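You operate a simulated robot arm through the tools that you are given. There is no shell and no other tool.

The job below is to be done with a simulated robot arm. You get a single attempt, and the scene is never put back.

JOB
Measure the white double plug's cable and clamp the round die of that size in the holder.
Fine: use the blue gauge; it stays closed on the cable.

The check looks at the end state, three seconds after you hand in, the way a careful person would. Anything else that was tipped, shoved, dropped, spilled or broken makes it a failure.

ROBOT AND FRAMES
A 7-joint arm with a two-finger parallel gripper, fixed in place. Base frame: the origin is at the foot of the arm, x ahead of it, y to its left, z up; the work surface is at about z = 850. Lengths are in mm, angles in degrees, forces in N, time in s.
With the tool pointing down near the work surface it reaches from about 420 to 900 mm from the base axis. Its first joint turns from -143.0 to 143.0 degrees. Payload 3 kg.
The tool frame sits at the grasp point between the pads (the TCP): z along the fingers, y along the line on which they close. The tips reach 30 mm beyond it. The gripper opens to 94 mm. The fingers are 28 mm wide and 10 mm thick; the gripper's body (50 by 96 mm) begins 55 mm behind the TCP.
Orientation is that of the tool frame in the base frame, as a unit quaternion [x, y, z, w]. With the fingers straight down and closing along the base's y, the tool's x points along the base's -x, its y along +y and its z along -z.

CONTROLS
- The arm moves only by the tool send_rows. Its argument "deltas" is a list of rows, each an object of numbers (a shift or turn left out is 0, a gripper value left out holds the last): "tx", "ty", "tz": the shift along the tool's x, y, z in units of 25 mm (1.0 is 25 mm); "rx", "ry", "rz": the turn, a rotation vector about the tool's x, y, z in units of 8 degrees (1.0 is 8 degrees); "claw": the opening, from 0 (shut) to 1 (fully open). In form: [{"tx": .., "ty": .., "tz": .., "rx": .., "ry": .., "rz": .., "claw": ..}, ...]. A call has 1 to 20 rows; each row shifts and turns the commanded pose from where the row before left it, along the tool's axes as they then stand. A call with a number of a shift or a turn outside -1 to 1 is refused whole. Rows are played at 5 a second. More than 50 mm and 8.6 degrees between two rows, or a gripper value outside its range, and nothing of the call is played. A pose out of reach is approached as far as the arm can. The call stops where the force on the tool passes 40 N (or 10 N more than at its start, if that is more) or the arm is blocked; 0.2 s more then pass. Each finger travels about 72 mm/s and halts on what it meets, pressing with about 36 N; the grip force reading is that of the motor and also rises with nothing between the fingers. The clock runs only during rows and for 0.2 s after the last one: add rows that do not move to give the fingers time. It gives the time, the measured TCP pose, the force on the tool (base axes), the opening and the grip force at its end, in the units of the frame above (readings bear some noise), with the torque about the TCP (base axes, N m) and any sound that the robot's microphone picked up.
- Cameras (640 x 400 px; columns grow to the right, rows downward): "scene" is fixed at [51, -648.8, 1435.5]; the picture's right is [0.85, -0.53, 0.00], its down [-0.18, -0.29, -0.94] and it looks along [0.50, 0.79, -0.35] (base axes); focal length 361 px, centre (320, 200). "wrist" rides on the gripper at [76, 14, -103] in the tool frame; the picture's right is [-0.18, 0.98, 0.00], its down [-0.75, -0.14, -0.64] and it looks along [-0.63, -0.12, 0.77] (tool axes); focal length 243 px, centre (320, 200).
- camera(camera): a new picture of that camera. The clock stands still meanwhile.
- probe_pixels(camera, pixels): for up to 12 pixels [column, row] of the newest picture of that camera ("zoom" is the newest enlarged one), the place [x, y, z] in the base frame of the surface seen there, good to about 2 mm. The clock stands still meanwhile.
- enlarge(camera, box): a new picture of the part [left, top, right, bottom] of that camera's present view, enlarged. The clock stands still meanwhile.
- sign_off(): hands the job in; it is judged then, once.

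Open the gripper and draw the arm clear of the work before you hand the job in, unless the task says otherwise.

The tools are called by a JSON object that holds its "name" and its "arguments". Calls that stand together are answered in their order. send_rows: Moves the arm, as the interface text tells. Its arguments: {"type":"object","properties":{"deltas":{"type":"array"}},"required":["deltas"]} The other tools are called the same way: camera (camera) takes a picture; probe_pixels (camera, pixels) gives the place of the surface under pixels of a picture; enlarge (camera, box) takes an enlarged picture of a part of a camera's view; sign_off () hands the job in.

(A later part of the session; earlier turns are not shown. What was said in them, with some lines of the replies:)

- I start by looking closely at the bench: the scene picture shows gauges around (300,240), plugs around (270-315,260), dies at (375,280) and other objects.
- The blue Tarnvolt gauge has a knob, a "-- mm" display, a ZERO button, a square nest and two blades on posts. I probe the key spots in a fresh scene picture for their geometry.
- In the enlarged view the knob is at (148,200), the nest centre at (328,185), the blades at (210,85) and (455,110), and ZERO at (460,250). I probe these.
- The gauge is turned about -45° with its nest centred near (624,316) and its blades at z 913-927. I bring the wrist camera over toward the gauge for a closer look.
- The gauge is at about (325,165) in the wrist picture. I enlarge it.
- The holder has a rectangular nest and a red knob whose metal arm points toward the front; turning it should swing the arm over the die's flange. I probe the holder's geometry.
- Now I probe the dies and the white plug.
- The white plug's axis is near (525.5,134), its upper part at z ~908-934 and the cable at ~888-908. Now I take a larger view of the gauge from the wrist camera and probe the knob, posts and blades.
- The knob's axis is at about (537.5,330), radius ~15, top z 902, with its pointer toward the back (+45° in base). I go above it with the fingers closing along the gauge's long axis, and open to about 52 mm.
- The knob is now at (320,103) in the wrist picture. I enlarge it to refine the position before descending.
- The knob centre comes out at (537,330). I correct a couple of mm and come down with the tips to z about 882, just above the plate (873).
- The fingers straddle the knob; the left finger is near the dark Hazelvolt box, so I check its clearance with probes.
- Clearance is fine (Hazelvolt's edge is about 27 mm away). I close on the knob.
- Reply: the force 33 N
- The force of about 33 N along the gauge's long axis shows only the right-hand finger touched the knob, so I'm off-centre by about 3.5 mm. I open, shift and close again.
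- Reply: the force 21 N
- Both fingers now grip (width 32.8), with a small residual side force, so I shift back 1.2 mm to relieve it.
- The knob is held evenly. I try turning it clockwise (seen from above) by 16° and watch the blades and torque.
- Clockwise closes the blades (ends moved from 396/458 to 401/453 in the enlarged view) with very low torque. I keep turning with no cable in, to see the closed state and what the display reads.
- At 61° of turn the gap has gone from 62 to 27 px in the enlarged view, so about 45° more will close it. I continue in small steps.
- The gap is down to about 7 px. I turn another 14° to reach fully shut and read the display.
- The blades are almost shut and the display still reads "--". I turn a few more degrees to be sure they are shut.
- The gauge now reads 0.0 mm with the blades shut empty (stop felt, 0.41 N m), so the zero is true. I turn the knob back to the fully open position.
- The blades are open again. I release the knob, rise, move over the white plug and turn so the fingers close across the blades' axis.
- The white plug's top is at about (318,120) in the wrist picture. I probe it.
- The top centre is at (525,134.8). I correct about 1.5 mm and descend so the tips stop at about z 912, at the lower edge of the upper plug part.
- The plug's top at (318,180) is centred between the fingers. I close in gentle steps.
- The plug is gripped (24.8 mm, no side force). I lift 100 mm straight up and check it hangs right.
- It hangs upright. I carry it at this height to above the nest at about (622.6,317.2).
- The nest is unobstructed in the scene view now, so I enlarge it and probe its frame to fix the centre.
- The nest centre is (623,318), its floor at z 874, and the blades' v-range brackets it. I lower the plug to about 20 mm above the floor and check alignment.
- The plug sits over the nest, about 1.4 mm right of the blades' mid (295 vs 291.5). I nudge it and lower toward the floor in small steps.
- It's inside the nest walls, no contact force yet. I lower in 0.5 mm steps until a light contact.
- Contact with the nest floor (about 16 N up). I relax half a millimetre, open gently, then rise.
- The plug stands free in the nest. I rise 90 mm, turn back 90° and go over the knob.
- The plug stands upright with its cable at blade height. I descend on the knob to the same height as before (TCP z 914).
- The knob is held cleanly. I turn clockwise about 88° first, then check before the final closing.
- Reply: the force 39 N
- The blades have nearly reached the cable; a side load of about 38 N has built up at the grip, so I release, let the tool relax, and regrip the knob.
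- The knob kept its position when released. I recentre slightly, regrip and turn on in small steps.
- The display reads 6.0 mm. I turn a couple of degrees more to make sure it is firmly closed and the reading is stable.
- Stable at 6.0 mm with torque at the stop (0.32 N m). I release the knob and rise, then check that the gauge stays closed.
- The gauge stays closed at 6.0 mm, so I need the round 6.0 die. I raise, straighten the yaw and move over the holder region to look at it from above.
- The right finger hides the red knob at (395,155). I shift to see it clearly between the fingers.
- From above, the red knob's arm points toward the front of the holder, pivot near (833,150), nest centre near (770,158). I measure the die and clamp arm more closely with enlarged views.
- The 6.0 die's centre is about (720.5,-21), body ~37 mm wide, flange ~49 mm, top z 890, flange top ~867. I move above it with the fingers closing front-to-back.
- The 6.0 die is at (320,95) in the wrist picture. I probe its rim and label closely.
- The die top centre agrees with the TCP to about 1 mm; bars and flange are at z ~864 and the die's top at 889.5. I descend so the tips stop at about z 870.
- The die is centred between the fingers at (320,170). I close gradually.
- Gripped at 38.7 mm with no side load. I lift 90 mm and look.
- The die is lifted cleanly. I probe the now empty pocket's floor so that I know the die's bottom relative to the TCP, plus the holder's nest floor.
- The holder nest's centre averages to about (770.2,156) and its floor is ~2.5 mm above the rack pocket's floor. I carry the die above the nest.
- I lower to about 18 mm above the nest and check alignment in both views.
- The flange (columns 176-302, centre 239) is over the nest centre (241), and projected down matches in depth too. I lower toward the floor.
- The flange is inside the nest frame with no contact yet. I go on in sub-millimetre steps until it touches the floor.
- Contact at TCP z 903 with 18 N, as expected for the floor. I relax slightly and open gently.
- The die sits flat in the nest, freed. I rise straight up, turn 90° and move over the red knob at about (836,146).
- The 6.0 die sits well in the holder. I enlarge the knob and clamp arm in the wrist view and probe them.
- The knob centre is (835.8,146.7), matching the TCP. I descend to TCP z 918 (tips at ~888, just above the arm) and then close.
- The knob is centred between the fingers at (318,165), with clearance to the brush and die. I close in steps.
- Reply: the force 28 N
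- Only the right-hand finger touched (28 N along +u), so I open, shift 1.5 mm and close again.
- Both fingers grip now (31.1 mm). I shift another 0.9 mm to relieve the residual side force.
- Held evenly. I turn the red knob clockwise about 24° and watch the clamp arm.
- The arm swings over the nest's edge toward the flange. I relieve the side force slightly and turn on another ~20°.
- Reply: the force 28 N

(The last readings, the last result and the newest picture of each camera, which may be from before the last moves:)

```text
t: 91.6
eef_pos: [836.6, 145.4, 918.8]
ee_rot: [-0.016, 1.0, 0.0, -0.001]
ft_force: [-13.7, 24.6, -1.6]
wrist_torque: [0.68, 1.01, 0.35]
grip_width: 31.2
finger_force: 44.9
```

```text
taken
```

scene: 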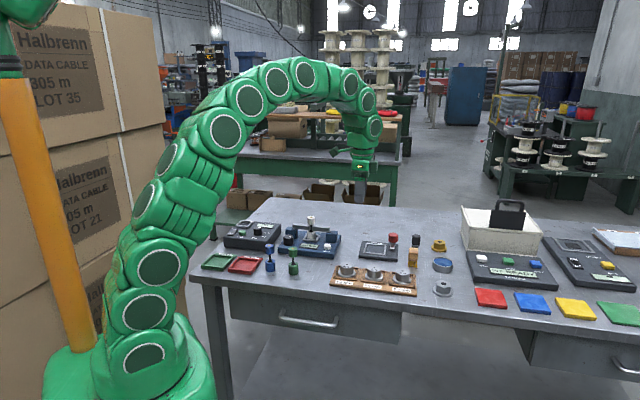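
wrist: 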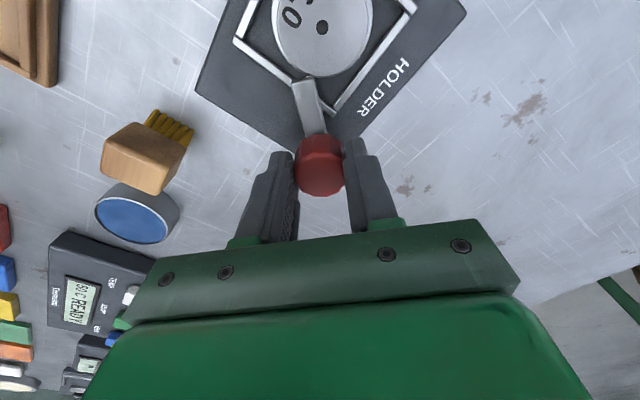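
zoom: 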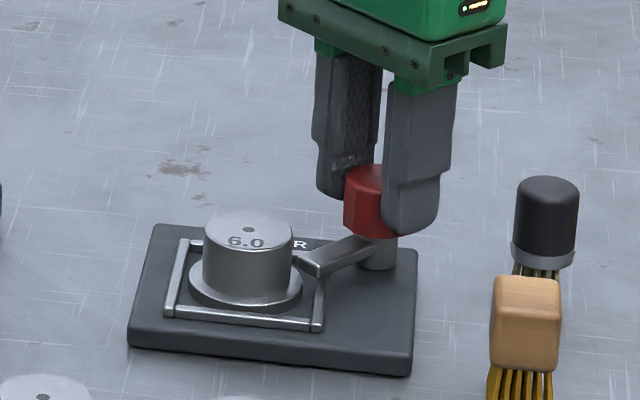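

Torque about z has risen to 0.35 N m, so the arm seems to have reached its stop or the die. I look closely.

{"name": "enlarge", "arguments": {"camera": "wrist", "box": [230, 0, 410, 150]}}

{"name": "enlarge", "arguments": {"camera": "scene", "box": [365, 225, 405, 257]}}

```text
2.67 times, centred on (320, 75) of wrist
```

zoom: 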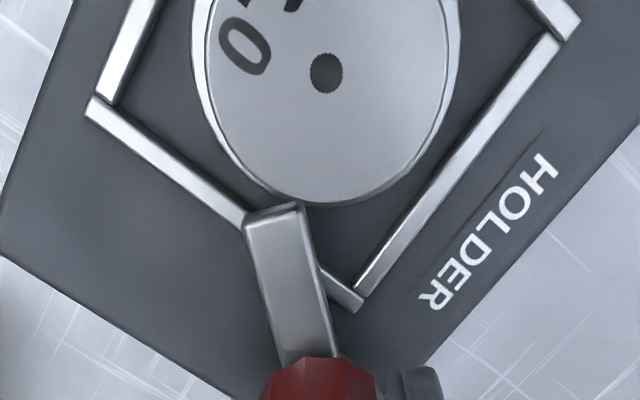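

```text
12.50 times, centred on (385, 241) of scene
```

zoom: 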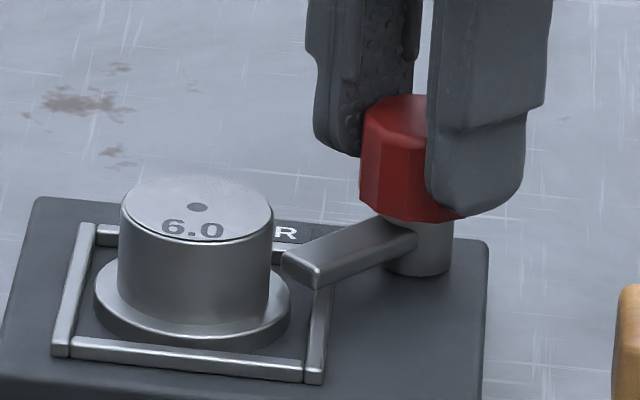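

{"name": "probe_pixels", "arguments": {"camera": "zoom", "pixels": [[290, 255], [315, 268], [318, 280], [345, 245], [385, 225], [400, 240], [415, 260], [270, 300], [285, 285], [262, 265], [288, 310], [200, 340]]}}

{"name": "probe_pixels", "arguments": {"camera": "wrist", "pixels": [[303, 78], [312, 77], [300, 83], [308, 105], [315, 125], [320, 70], [322, 27], [320, 150], [297, 80]]}}

```text
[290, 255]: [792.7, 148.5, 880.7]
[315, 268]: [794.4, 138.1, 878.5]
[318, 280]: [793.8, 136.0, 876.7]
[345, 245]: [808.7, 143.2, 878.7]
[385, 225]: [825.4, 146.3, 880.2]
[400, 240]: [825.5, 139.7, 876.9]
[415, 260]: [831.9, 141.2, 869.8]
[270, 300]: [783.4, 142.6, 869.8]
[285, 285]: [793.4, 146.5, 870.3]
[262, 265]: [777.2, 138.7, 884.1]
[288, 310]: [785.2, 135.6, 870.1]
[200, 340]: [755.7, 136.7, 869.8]
```

```text
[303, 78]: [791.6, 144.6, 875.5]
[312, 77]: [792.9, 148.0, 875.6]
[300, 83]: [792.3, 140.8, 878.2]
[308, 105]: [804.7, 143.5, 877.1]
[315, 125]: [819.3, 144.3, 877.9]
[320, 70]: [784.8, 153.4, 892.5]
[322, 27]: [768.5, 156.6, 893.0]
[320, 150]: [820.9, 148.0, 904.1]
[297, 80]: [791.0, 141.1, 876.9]
```

The arm now points along -x with its tip corner just reaching the flange's edge (tip about 24 mm from the die's centre), about 12° short of pointing at the die. I relieve the side force and read the torque again.

{"name": "send_rows", "arguments": {"deltas": [{"tx": 0.025, "ty": 0.05}, {}, {}]}}

```text
t: 92.4
eef_pos: [835.3, 145.6, 918.8]
ee_rot: [-0.015, 1.0, 0.0, 0.0]
ft_force: [-8.6, 17.0, 1.5]
wrist_torque: [0.48, 0.45, 0.21]
grip_width: 31.2
finger_force: 44.5
```

I turn another 4° in small steps to see whether the arm still moves.

{"name": "send_rows", "arguments": {"deltas": [{"rz": 0.25}, {"rz": 0.25}, {}, {}]}}

{"name": "enlarge", "arguments": {"camera": "scene", "box": [365, 225, 405, 257]}}

{"name": "camera", "arguments": {"camera": "wrist"}}

```text
t: 93.4
eef_pos: [835.9, 145.6, 917.9]
ee_rot: [0.019, 1.0, 0.0, 0.0]
ft_force: [-0.4, 9.5, 2.4]
wrist_torque: [0.2, 0.04, 0.24]
grip_width: 31.1
finger_force: 44.9
```

```text
12.50 times, centred on (385, 241) of scene
```

zoom: 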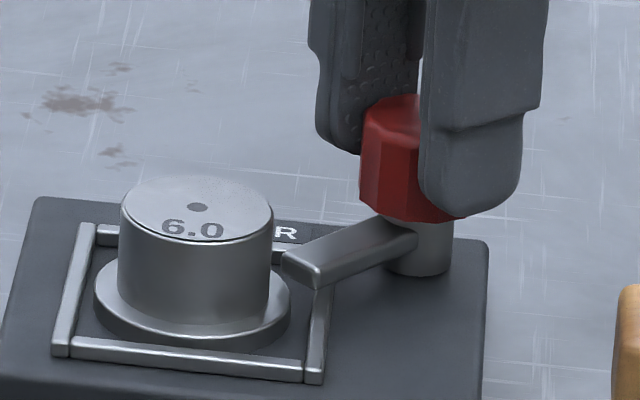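

```text
taken
```

wrist: 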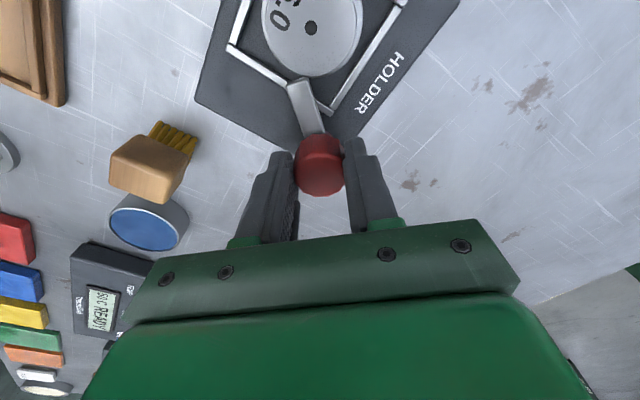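

The gripper turned 4° but the arm didn't move, so it has reached a stop; the die has not shifted. I release and rise to view the clamp from above.

{"name": "send_rows", "arguments": {"deltas": [{"claw": 0.42}, {"claw": 0.48}, {}, {"tz": -0.6}, {"tz": -0.9}, {"tz": -1.0}, {"tz": -1.0}, {"tz": -0.7}, {}]}}

{"name": "camera", "arguments": {"camera": "wrist"}}

{"name": "enlarge", "arguments": {"camera": "scene", "box": [355, 220, 411, 260]}}

```text
t: 95.4
eef_pos: [836.4, 145.3, 1024.1]
ee_rot: [0.018, 1.0, 0.0, 0.0]
ft_force: [0.4, 1.1, 1.0]
wrist_torque: [0.02, 0.01, -0.01]
grip_width: 45.1
finger_force: 0.1
```

```text
taken
```

wrist: 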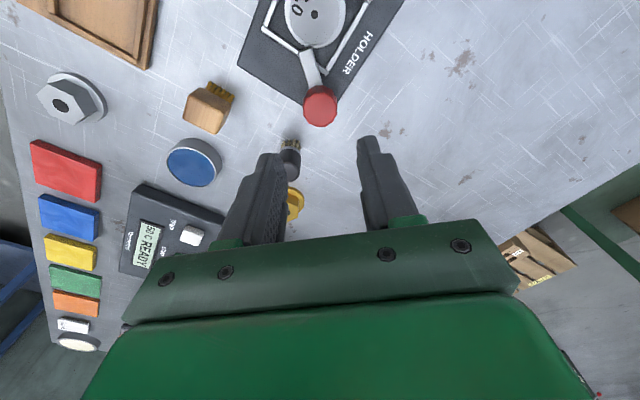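

```text
10.00 times, centred on (383, 240) of scene
```

zoom: 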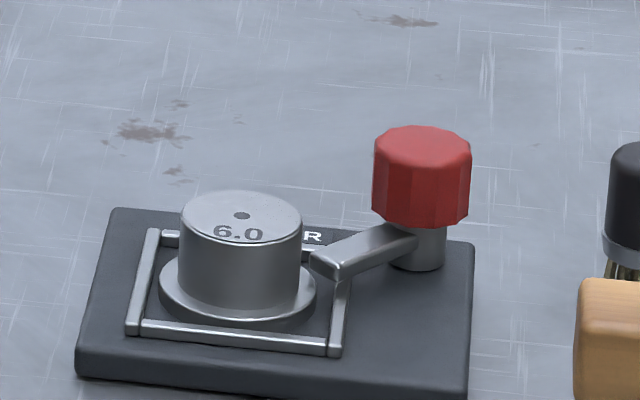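

The wrist view is nearly straight down on the clamp at the top of the picture. I shift back a bit and lower for a clear look at the arm tip versus the flange.

{"name": "send_rows", "arguments": {"deltas": [{"tx": 0.9}, {"tx": 0.5}, {"tz": 0.6}, {}]}}

{"name": "camera", "arguments": {"camera": "wrist"}}

{"name": "enlarge", "arguments": {"camera": "wrist", "box": [250, 0, 390, 140]}}

```text
t: 96.4
eef_pos: [799.2, 147.3, 1008.7]
ee_rot: [0.018, 1.0, 0.0, -0.001]
ft_force: [0.2, 0.0, 0.0]
wrist_torque: [-0.02, 0.0, 0.0]
grip_width: 44.7
finger_force: 0.0
```

```text
taken
```

wrist: 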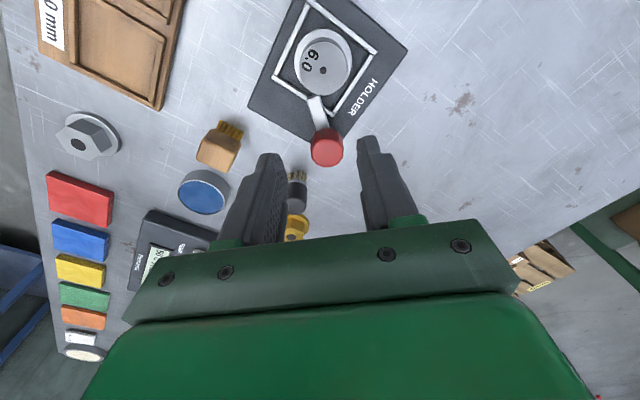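

```text
2.86 times, centred on (320, 70) of wrist
```

zoom: 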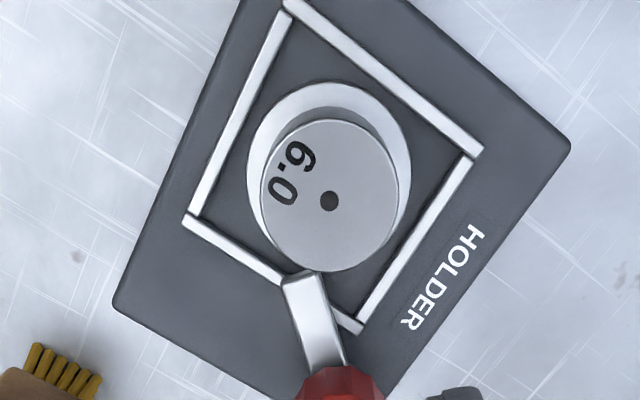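

From above, the die sits about 3 mm off the nest's centre, away from the arm, so the arm's tip only just reaches the flange's edge. I probe flange and frame points in this same view to get a consistent relative offset.

{"name": "probe_pixels", "arguments": {"camera": "zoom", "pixels": [[252, 165], [406, 165], [329, 88], [268, 118], [388, 110], [237, 115], [385, 82], [408, 240], [232, 250], [318, 310], [266, 215], [396, 210]]}}

{"name": "probe_pixels", "arguments": {"camera": "zoom", "pixels": [[288, 8], [476, 152], [356, 325], [189, 220], [300, 280], [318, 276], [287, 286], [318, 340], [328, 200], [268, 200], [392, 185], [328, 265]]}}

```text
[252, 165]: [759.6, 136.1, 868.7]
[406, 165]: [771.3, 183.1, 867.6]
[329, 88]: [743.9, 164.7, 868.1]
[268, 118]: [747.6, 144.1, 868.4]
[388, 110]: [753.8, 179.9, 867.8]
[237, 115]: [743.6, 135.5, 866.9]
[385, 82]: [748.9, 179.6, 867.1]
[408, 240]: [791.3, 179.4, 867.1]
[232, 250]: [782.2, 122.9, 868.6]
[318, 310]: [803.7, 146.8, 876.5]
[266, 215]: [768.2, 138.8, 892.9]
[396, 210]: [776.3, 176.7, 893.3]
```

```text
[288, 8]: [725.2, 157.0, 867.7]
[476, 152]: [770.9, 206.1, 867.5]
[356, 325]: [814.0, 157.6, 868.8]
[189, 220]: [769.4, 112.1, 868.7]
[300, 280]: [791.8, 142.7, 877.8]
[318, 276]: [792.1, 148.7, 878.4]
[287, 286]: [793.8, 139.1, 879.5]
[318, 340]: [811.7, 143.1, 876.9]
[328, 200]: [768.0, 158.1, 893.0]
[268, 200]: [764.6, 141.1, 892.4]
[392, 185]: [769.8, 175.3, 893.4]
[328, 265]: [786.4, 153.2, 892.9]
```

In this view the die's centre is about 2.3 mm off the nest's centre on the side away from the arm, and the arm's tip stops about at the flange's rim. I go back to the knob, regrip, and test whether it really is at its stop before re-centring the die.

{"name": "send_rows", "arguments": {"deltas": [{"tx": -0.7, "ty": 0.025}, {"tx": -0.7}, {"tz": 0.9}, {"tz": 0.9}, {"tz": 0.9}, {"tz": 0.7}, {"tz": 0.25}, {}]}}

{"name": "send_rows", "arguments": {"deltas": [{"claw": 0.4}, {"claw": 0.36}, {"claw": 0.33}, {"claw": 0.28}, {"claw": 0.2}, {}, {}]}}

```text
t: 98.2
eef_pos: [836.3, 146.0, 917.2]
ee_rot: [0.019, 1.0, 0.0, -0.001]
ft_force: [-0.7, -0.3, 0.1]
wrist_torque: [0.01, -0.01, 0.02]
grip_width: 45.2
finger_force: 0.0
```

```text
t: 99.8
eef_pos: [837.1, 147.2, 918.2]
ee_rot: [0.019, 1.0, 0.0, 0.0]
ft_force: [-0.4, -4.3, -1.1]
wrist_torque: [-0.15, 0.0, -0.05]
grip_width: 31.3
finger_force: 45.3
```

Well centred grip (only about 4 N). I turn clockwise in small steps and watch the torque.

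{"name": "send_rows", "arguments": {"deltas": [{"rz": 0.25}, {"rz": 0.25}, {"rz": 0.25}, {}]}}

{"name": "enlarge", "arguments": {"camera": "scene", "box": [365, 225, 405, 257]}}

```text
t: 100.8
eef_pos: [835.6, 145.6, 917.4]
ee_rot: [0.07, 0.998, 0.0, 0.001]
ft_force: [0.4, -4.9, 2.6]
wrist_torque: [-0.17, -0.06, 0.68]
grip_width: 31.1
finger_force: 44.9
```

```text
12.50 times, centred on (385, 241) of scene
```

zoom: 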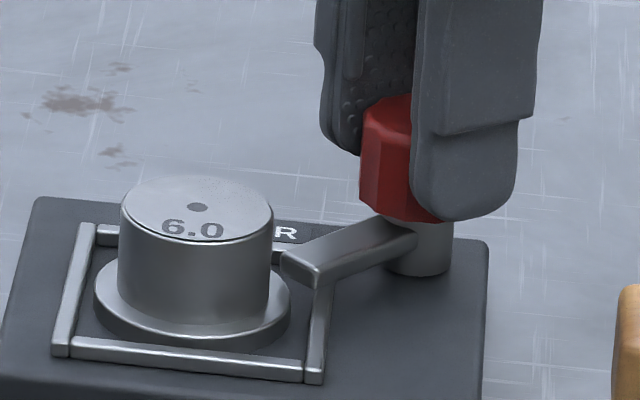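

The torque rose to 0.68 N m with the arm not moving, so it is at its hard stop; the die hasn't moved either. I unload, release and rise, then re-centre the die under the arm.

{"name": "send_rows", "arguments": {"deltas": [{"rz": -0.25}, {"rz": -0.25}, {"rz": -0.15}, {"claw": 0.42}, {"claw": 0.48}, {}, {"tz": -0.6}, {"tz": -0.9}, {"tz": -1.0}, {"tz": -1.0}, {"tz": -0.7}, {}]}}

{"name": "enlarge", "arguments": {"camera": "scene", "box": [355, 220, 411, 260]}}

```text
t: 103.4
eef_pos: [835.1, 146.7, 1022.6]
ee_rot: [0.026, 1.0, 0.0, -0.001]
ft_force: [-0.5, 0.2, -0.8]
wrist_torque: [-0.02, 0.05, -0.02]
grip_width: 45.0
finger_force: 0.1
```

```text
10.00 times, centred on (383, 240) of scene
```

zoom: 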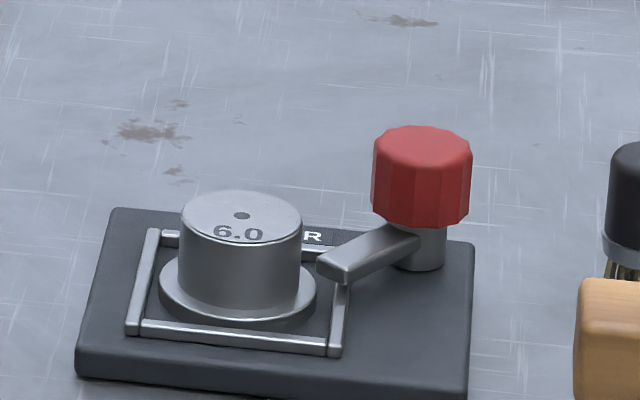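

My unload turn swung the arm back about 5°, which gives room; I'll re-close it afterwards. Now I turn to 45° and go above the die.

{"name": "send_rows", "arguments": {"deltas": [{"rz": 0.875, "claw": 0.62}, {"rz": 0.875}, {"rz": 0.875}, {"rz": 0.875}, {"rz": 0.875}, {"rz": 0.875}, {"tx": 0.748, "ty": -0.527}, {"tx": 0.748, "ty": -0.527}, {"tx": 0.748, "ty": -0.527}, {}, {}]}}

{"name": "camera", "arguments": {"camera": "wrist"}}

{"name": "enlarge", "arguments": {"camera": "wrist", "box": [250, 40, 400, 160]}}

```text
t: 105.8
eef_pos: [768.8, 158.2, 1022.1]
ee_rot: [0.382, 0.924, 0.001, 0.0]
ft_force: [0.0, 0.1, -1.0]
wrist_torque: [0.05, -0.01, 0.01]
grip_width: 58.3
finger_force: 0.0
```

```text
taken
```

wrist: 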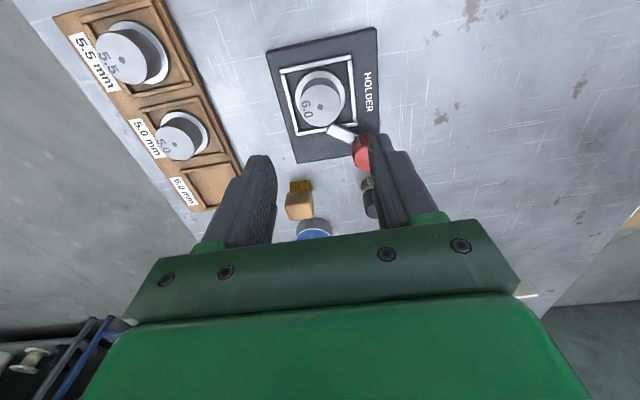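

```text
3.33 times, centred on (325, 100) of wrist
```

zoom: 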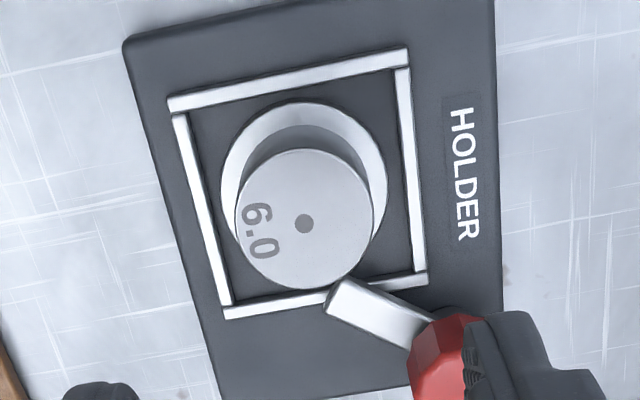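

Here the die looks close to centred in the frame. I probe the flange and the four bars again in this view to settle the offset.

{"name": "probe_pixels", "arguments": {"camera": "zoom", "pixels": [[225, 185], [384, 180], [303, 105], [288, 81], [205, 210], [411, 165], [262, 308], [400, 280], [304, 223], [240, 215], [370, 215], [305, 285]]}}

{"name": "probe_pixels", "arguments": {"camera": "zoom", "pixels": [[172, 103], [405, 54], [423, 278], [230, 313], [345, 290], [330, 310], [340, 285], [304, 155], [250, 125], [355, 120], [180, 140], [300, 92]]}}

```text
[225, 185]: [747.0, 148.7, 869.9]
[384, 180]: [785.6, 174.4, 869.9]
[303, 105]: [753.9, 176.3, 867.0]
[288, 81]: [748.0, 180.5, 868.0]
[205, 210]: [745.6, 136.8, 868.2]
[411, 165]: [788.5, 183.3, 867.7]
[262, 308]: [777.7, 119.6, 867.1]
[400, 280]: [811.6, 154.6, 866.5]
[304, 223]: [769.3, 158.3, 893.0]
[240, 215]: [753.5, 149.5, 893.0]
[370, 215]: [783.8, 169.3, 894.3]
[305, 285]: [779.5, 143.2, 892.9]
```

```text
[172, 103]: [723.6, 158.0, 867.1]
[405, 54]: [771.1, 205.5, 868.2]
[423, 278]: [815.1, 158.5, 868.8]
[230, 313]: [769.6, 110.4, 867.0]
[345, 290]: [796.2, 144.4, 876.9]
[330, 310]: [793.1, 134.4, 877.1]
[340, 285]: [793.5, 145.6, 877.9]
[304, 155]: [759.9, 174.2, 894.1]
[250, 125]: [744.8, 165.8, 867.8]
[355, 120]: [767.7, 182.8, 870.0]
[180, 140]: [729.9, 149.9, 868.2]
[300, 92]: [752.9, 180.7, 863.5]
```

The two views put the die within 1-2 mm of the nest's centre, on the side away from the arm; moving it 3 mm toward the arm gives a surer overlap and keeps it well inside the nest. I descend around the die, clear of the arm.

{"name": "send_rows", "arguments": {"deltas": [{"tz": 0.9}, {"tz": 0.9}, {"tz": 0.9}, {"tz": 0.9}, {"tz": 0.7}, {"tz": 0.4}, {}]}}

{"name": "camera", "arguments": {"camera": "wrist"}}

{"name": "enlarge", "arguments": {"camera": "scene", "box": [355, 210, 419, 260]}}

```text
t: 107.4
eef_pos: [768.6, 158.5, 904.7]
ee_rot: [0.382, 0.924, 0.0, 0.0]
ft_force: [0.1, 0.2, 0.1]
wrist_torque: [-0.03, -0.01, 0.0]
grip_width: 58.2
finger_force: 0.1
```

```text
taken
```

wrist: 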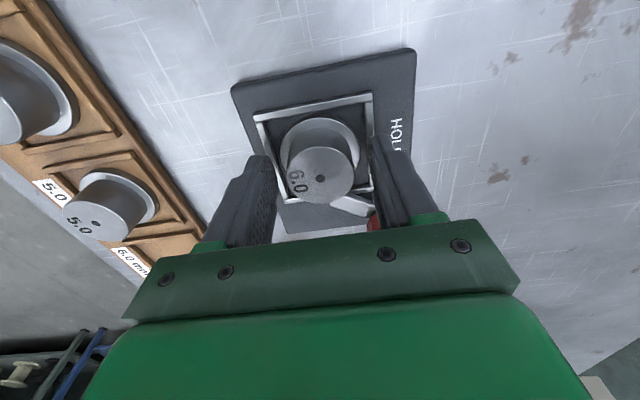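

```text
8.00 times, centred on (387, 235) of scene
```

zoom: 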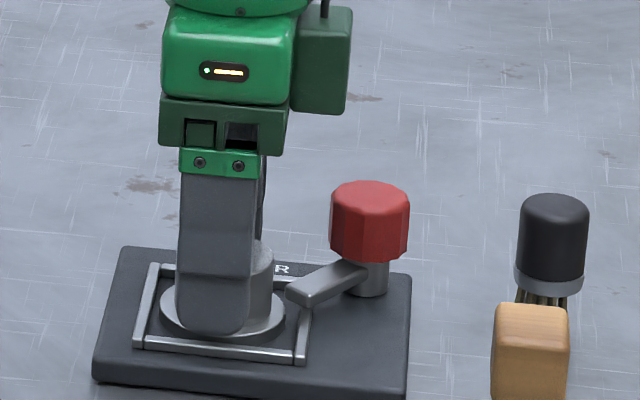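

The fingers straddle the die clear of the arm. I close, ease it up under a millimetre, slide 3 mm toward the arm, and set it down.

{"name": "send_rows", "arguments": {"deltas": [{"claw": 0.48}, {"claw": 0.45}, {"claw": 0.43}, {"claw": 0.41}, {"claw": 0.39}, {"claw": 0.36}, {"claw": 0.32}, {}, {"tz": -0.04}, {"tx": -0.06}, {"tx": -0.06}, {}, {"tz": 0.03}, {}]}}

```text
t: 110.4
eef_pos: [770.0, 154.7, 904.7]
ee_rot: [0.382, 0.924, -0.001, -0.001]
ft_force: [0.4, -0.4, -0.7]
wrist_torque: [0.03, -0.03, 0.01]
grip_width: 38.7
finger_force: 36.5
```

{"name": "send_rows", "arguments": {"deltas": [{"tz": 0.02}, {}]}}

```text
t: 111.0
eef_pos: [769.7, 156.0, 905.9]
ee_rot: [0.381, 0.924, 0.0, -0.001]
ft_force: [0.0, -0.8, 0.7]
wrist_torque: [0.02, 0.07, 0.03]
grip_width: 38.8
finger_force: 35.9
```

The die rests on the floor (force about zero). I release gently and rise.

{"name": "send_rows", "arguments": {"deltas": [{"claw": 0.43}, {"claw": 0.47}, {"claw": 0.53}, {"claw": 0.6}, {}, {"tz": -0.4}, {"tz": -0.8}, {"tz": -1.0}, {"tz": -1.0}, {"tz": -1.0}, {"tz": -0.5}, {}]}}

{"name": "camera", "arguments": {"camera": "wrist"}}

{"name": "enlarge", "arguments": {"camera": "wrist", "box": [250, 40, 400, 160]}}

{"name": "enlarge", "arguments": {"camera": "scene", "box": [355, 220, 411, 260]}}

```text
t: 113.6
eef_pos: [769.8, 155.9, 1022.1]
ee_rot: [0.382, 0.924, 0.0, -0.001]
ft_force: [0.1, 0.2, 0.3]
wrist_torque: [-0.03, 0.02, -0.03]
grip_width: 56.3
finger_force: 0.2
```

```text
taken
```

wrist: 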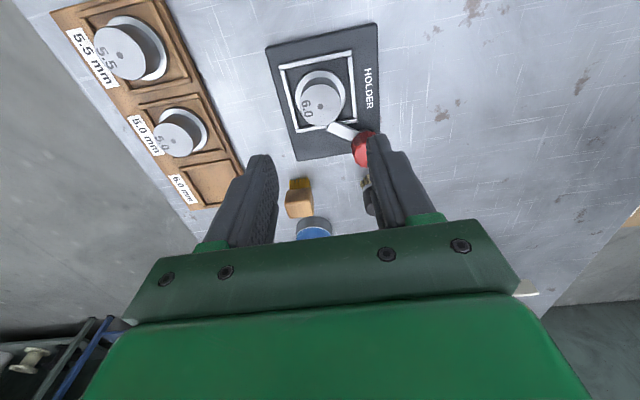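

```text
3.33 times, centred on (325, 100) of wrist
```

zoom: 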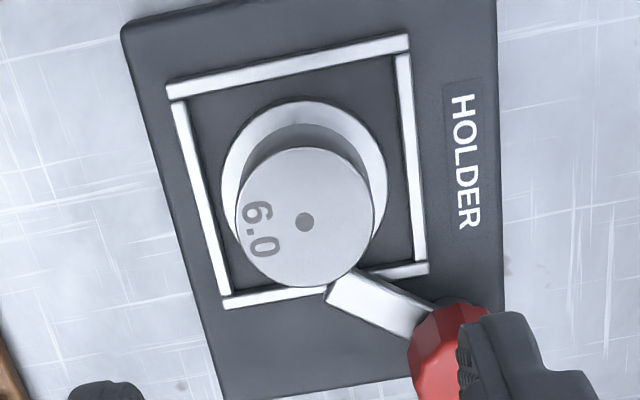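

```text
10.00 times, centred on (383, 240) of scene
```

zoom: 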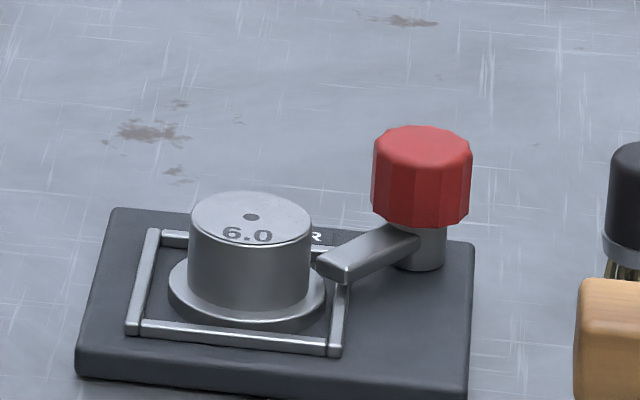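

The die is now slightly toward the arm, still well inside the frame. I return to the red knob to swing the arm over the flange to its stop.

{"name": "send_rows", "arguments": {"deltas": [{"tx": -0.711, "ty": 0.528, "claw": 0.5}, {"tx": -0.711, "ty": 0.528}, {"tx": -0.711, "ty": 0.528}, {"rz": -0.9375}, {"rz": -0.9375}, {"rz": -0.9375}, {"rz": -0.9375}, {"rz": -0.9375}, {"rz": -0.9375}, {}, {}]}}

{"name": "camera", "arguments": {"camera": "wrist"}}

```text
t: 116.0
eef_pos: [835.8, 145.2, 1022.2]
ee_rot: [0.0, 1.0, 0.0, 0.0]
ft_force: [-0.1, 0.3, 0.1]
wrist_torque: [0.03, 0.06, 0.02]
grip_width: 46.9
finger_force: 0.2
```

```text
taken
```

wrist: 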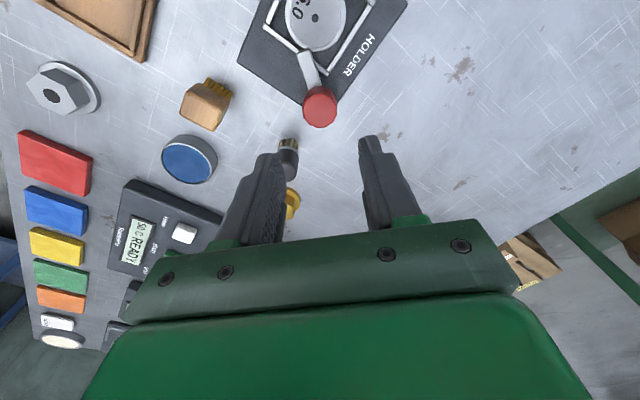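

The knob at (320,105) lines up with the fingers. I descend and grip it.

{"name": "send_rows", "arguments": {"deltas": [{"tz": 0.9}, {"tz": 0.9}, {"tz": 0.9}, {"tz": 0.9}, {"tz": 0.57}, {}, {"claw": 0.4}, {"claw": 0.36}, {"claw": 0.33}, {"claw": 0.28}, {"claw": 0.2}, {}, {}]}}

```text
t: 118.8
eef_pos: [836.2, 144.4, 918.5]
ee_rot: [0.0, 1.0, 0.0, 0.001]
ft_force: [-0.5, -1.0, -2.2]
wrist_torque: [-0.05, -0.03, 0.0]
grip_width: 31.2
finger_force: 45.2
```

Held with no side load. I turn clockwise in small steps to the stop.

{"name": "send_rows", "arguments": {"deltas": [{"rz": 0.3}, {"rz": 0.3}, {"rz": 0.25}, {}]}}

{"name": "enlarge", "arguments": {"camera": "scene", "box": [365, 225, 405, 257]}}

```text
t: 119.8
eef_pos: [836.0, 146.4, 917.4]
ee_rot: [0.059, 0.998, 0.001, -0.001]
ft_force: [-0.4, -0.6, -2.3]
wrist_torque: [-0.03, 0.03, 0.53]
grip_width: 31.2
finger_force: 45.2
```

```text
12.50 times, centred on (385, 241) of scene
```

zoom: 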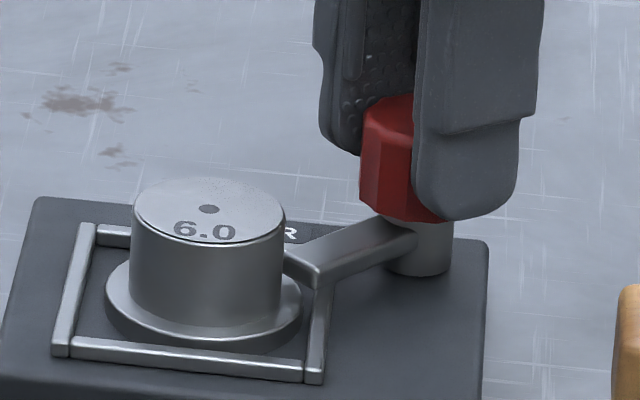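

The arm stops at the same place as before (its own stop, 0.53 N m) and now clearly lies over the die's flange, up to its body. I release without turning back and rise.

{"name": "send_rows", "arguments": {"deltas": [{"claw": 0.4}, {"claw": 0.48}, {}, {"tz": -0.6}, {"tz": -0.9}, {"tz": -1.0}, {"tz": -1.0}, {"tz": -0.8}, {}]}}

{"name": "enlarge", "arguments": {"camera": "scene", "box": [355, 220, 411, 260]}}

{"name": "camera", "arguments": {"camera": "wrist"}}

```text
t: 121.8
eef_pos: [835.5, 146.7, 1026.3]
ee_rot: [0.058, 0.998, 0.0, -0.001]
ft_force: [0.2, -0.8, 0.1]
wrist_torque: [-0.02, 0.0, 0.02]
grip_width: 44.9
finger_force: 0.0
```

```text
10.00 times, centred on (383, 240) of scene
```

zoom: 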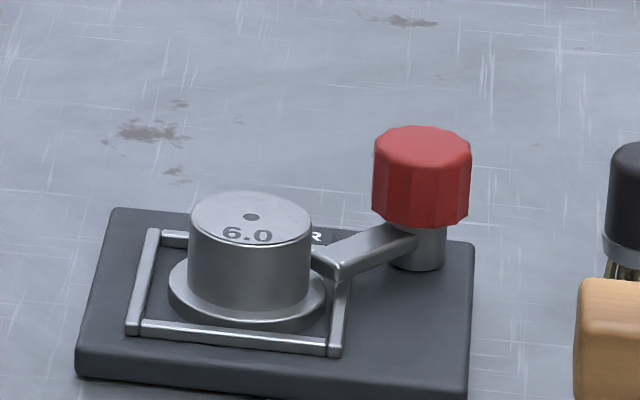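

```text
taken
```

wrist: 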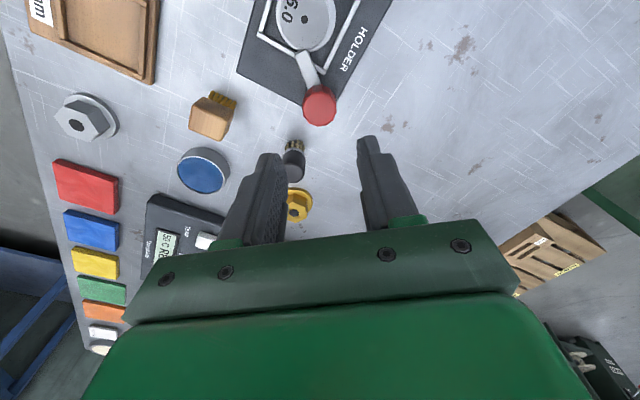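

The arm stays closed over the flange. I open the gripper, rise and draw back to near the start pose, then check everything.

{"name": "send_rows", "arguments": {"deltas": [{"tz": -1.0, "claw": 1.0}, {"tz": -1.0}, {"tz": -1.0}, {"tz": -1.0}, {"tz": -1.0}, {"tz": -1.0}, {"tx": 0.95, "ty": -0.35, "tz": -0.15}, {"tx": 0.95, "ty": -0.35, "tz": -0.15}, {"tx": 0.95, "ty": -0.35, "tz": -0.15}, {"tx": 0.95, "ty": -0.35, "tz": -0.15}, {"tx": 0.95, "ty": -0.35, "tz": -0.15}, {"tx": 0.95, "ty": -0.35, "tz": -0.15}, {"tx": 0.95, "ty": -0.35, "tz": -0.15}, {"tx": 0.95, "ty": -0.35, "tz": -0.15}, {"tx": 0.95, "ty": -0.35, "tz": -0.15}, {"tx": 0.95, "ty": -0.35, "tz": -0.15}, {"tx": 0.95, "ty": -0.35, "tz": -0.15}, {"tx": 0.95, "ty": -0.35}, {}, {}]}}

{"name": "camera", "arguments": {"camera": "scene"}}

{"name": "enlarge", "arguments": {"camera": "scene", "box": [190, 200, 340, 290]}}

{"name": "enlarge", "arguments": {"camera": "scene", "box": [320, 210, 460, 310]}}

```text
t: 126.0
eef_pos: [530.6, 71.5, 1150.3]
ee_rot: [0.058, 0.998, 0.0, 0.0]
ft_force: [0.3, -0.3, -0.7]
wrist_torque: [0.05, -0.01, 0.0]
grip_width: 93.9
finger_force: 0.0
out of reach, approached as far as the arm can: row 3, 4, 5, 6
```

```text
taken
```

scene: 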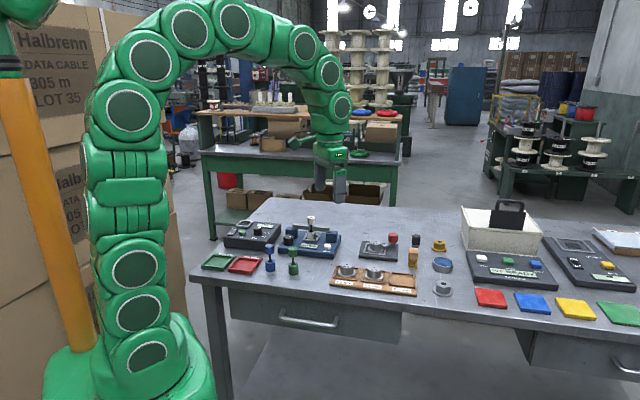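

```text
4.27 times, centred on (265, 245) of scene
```

zoom: 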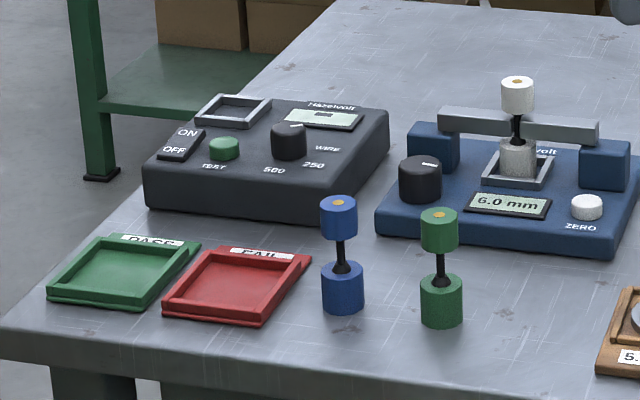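

```text
4.00 times, centred on (390, 260) of scene
```

zoom: 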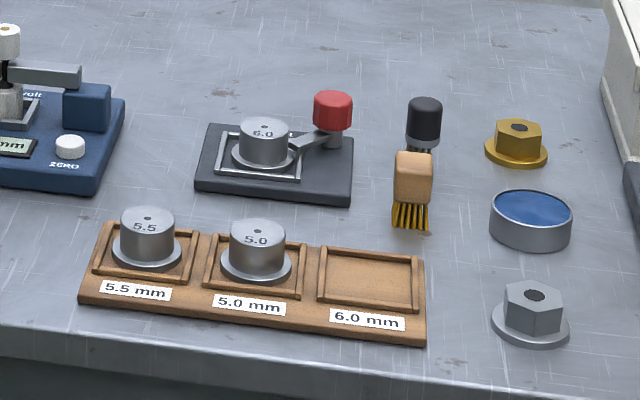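

The gauge is closed on the white plug's cable and reads 6.0 mm. The 6.0 round die is in the holder with the arm over its flange, everything else is where it was, and the gripper is open and clear, so I hand the job in.

{"name": "sign_off", "arguments": {}}

```text
The job is handed in.
```

The white double plug's cable measures 6.0 mm. The round 6.0 mm die is now clamped in the holder, and I have handed the job in.

- **Measurement:** I first closed the blue gauge empty, and it read 0.0 mm. I then put the white plug in its nest and closed the gauge on the cable. It read 6.0 mm, and in the last picture it was still closed and showing that.
- **Clamping:** The holder's arm is turned to its stop. On the first try its tip only just reached the die's rim. I moved the die about 3 mm towards the arm and closed it again, and it now lies clearly over the flange.
- **Everything else:** In the last pictures nothing else on the bench had been moved or tipped. The gripper is open and clear of the work.
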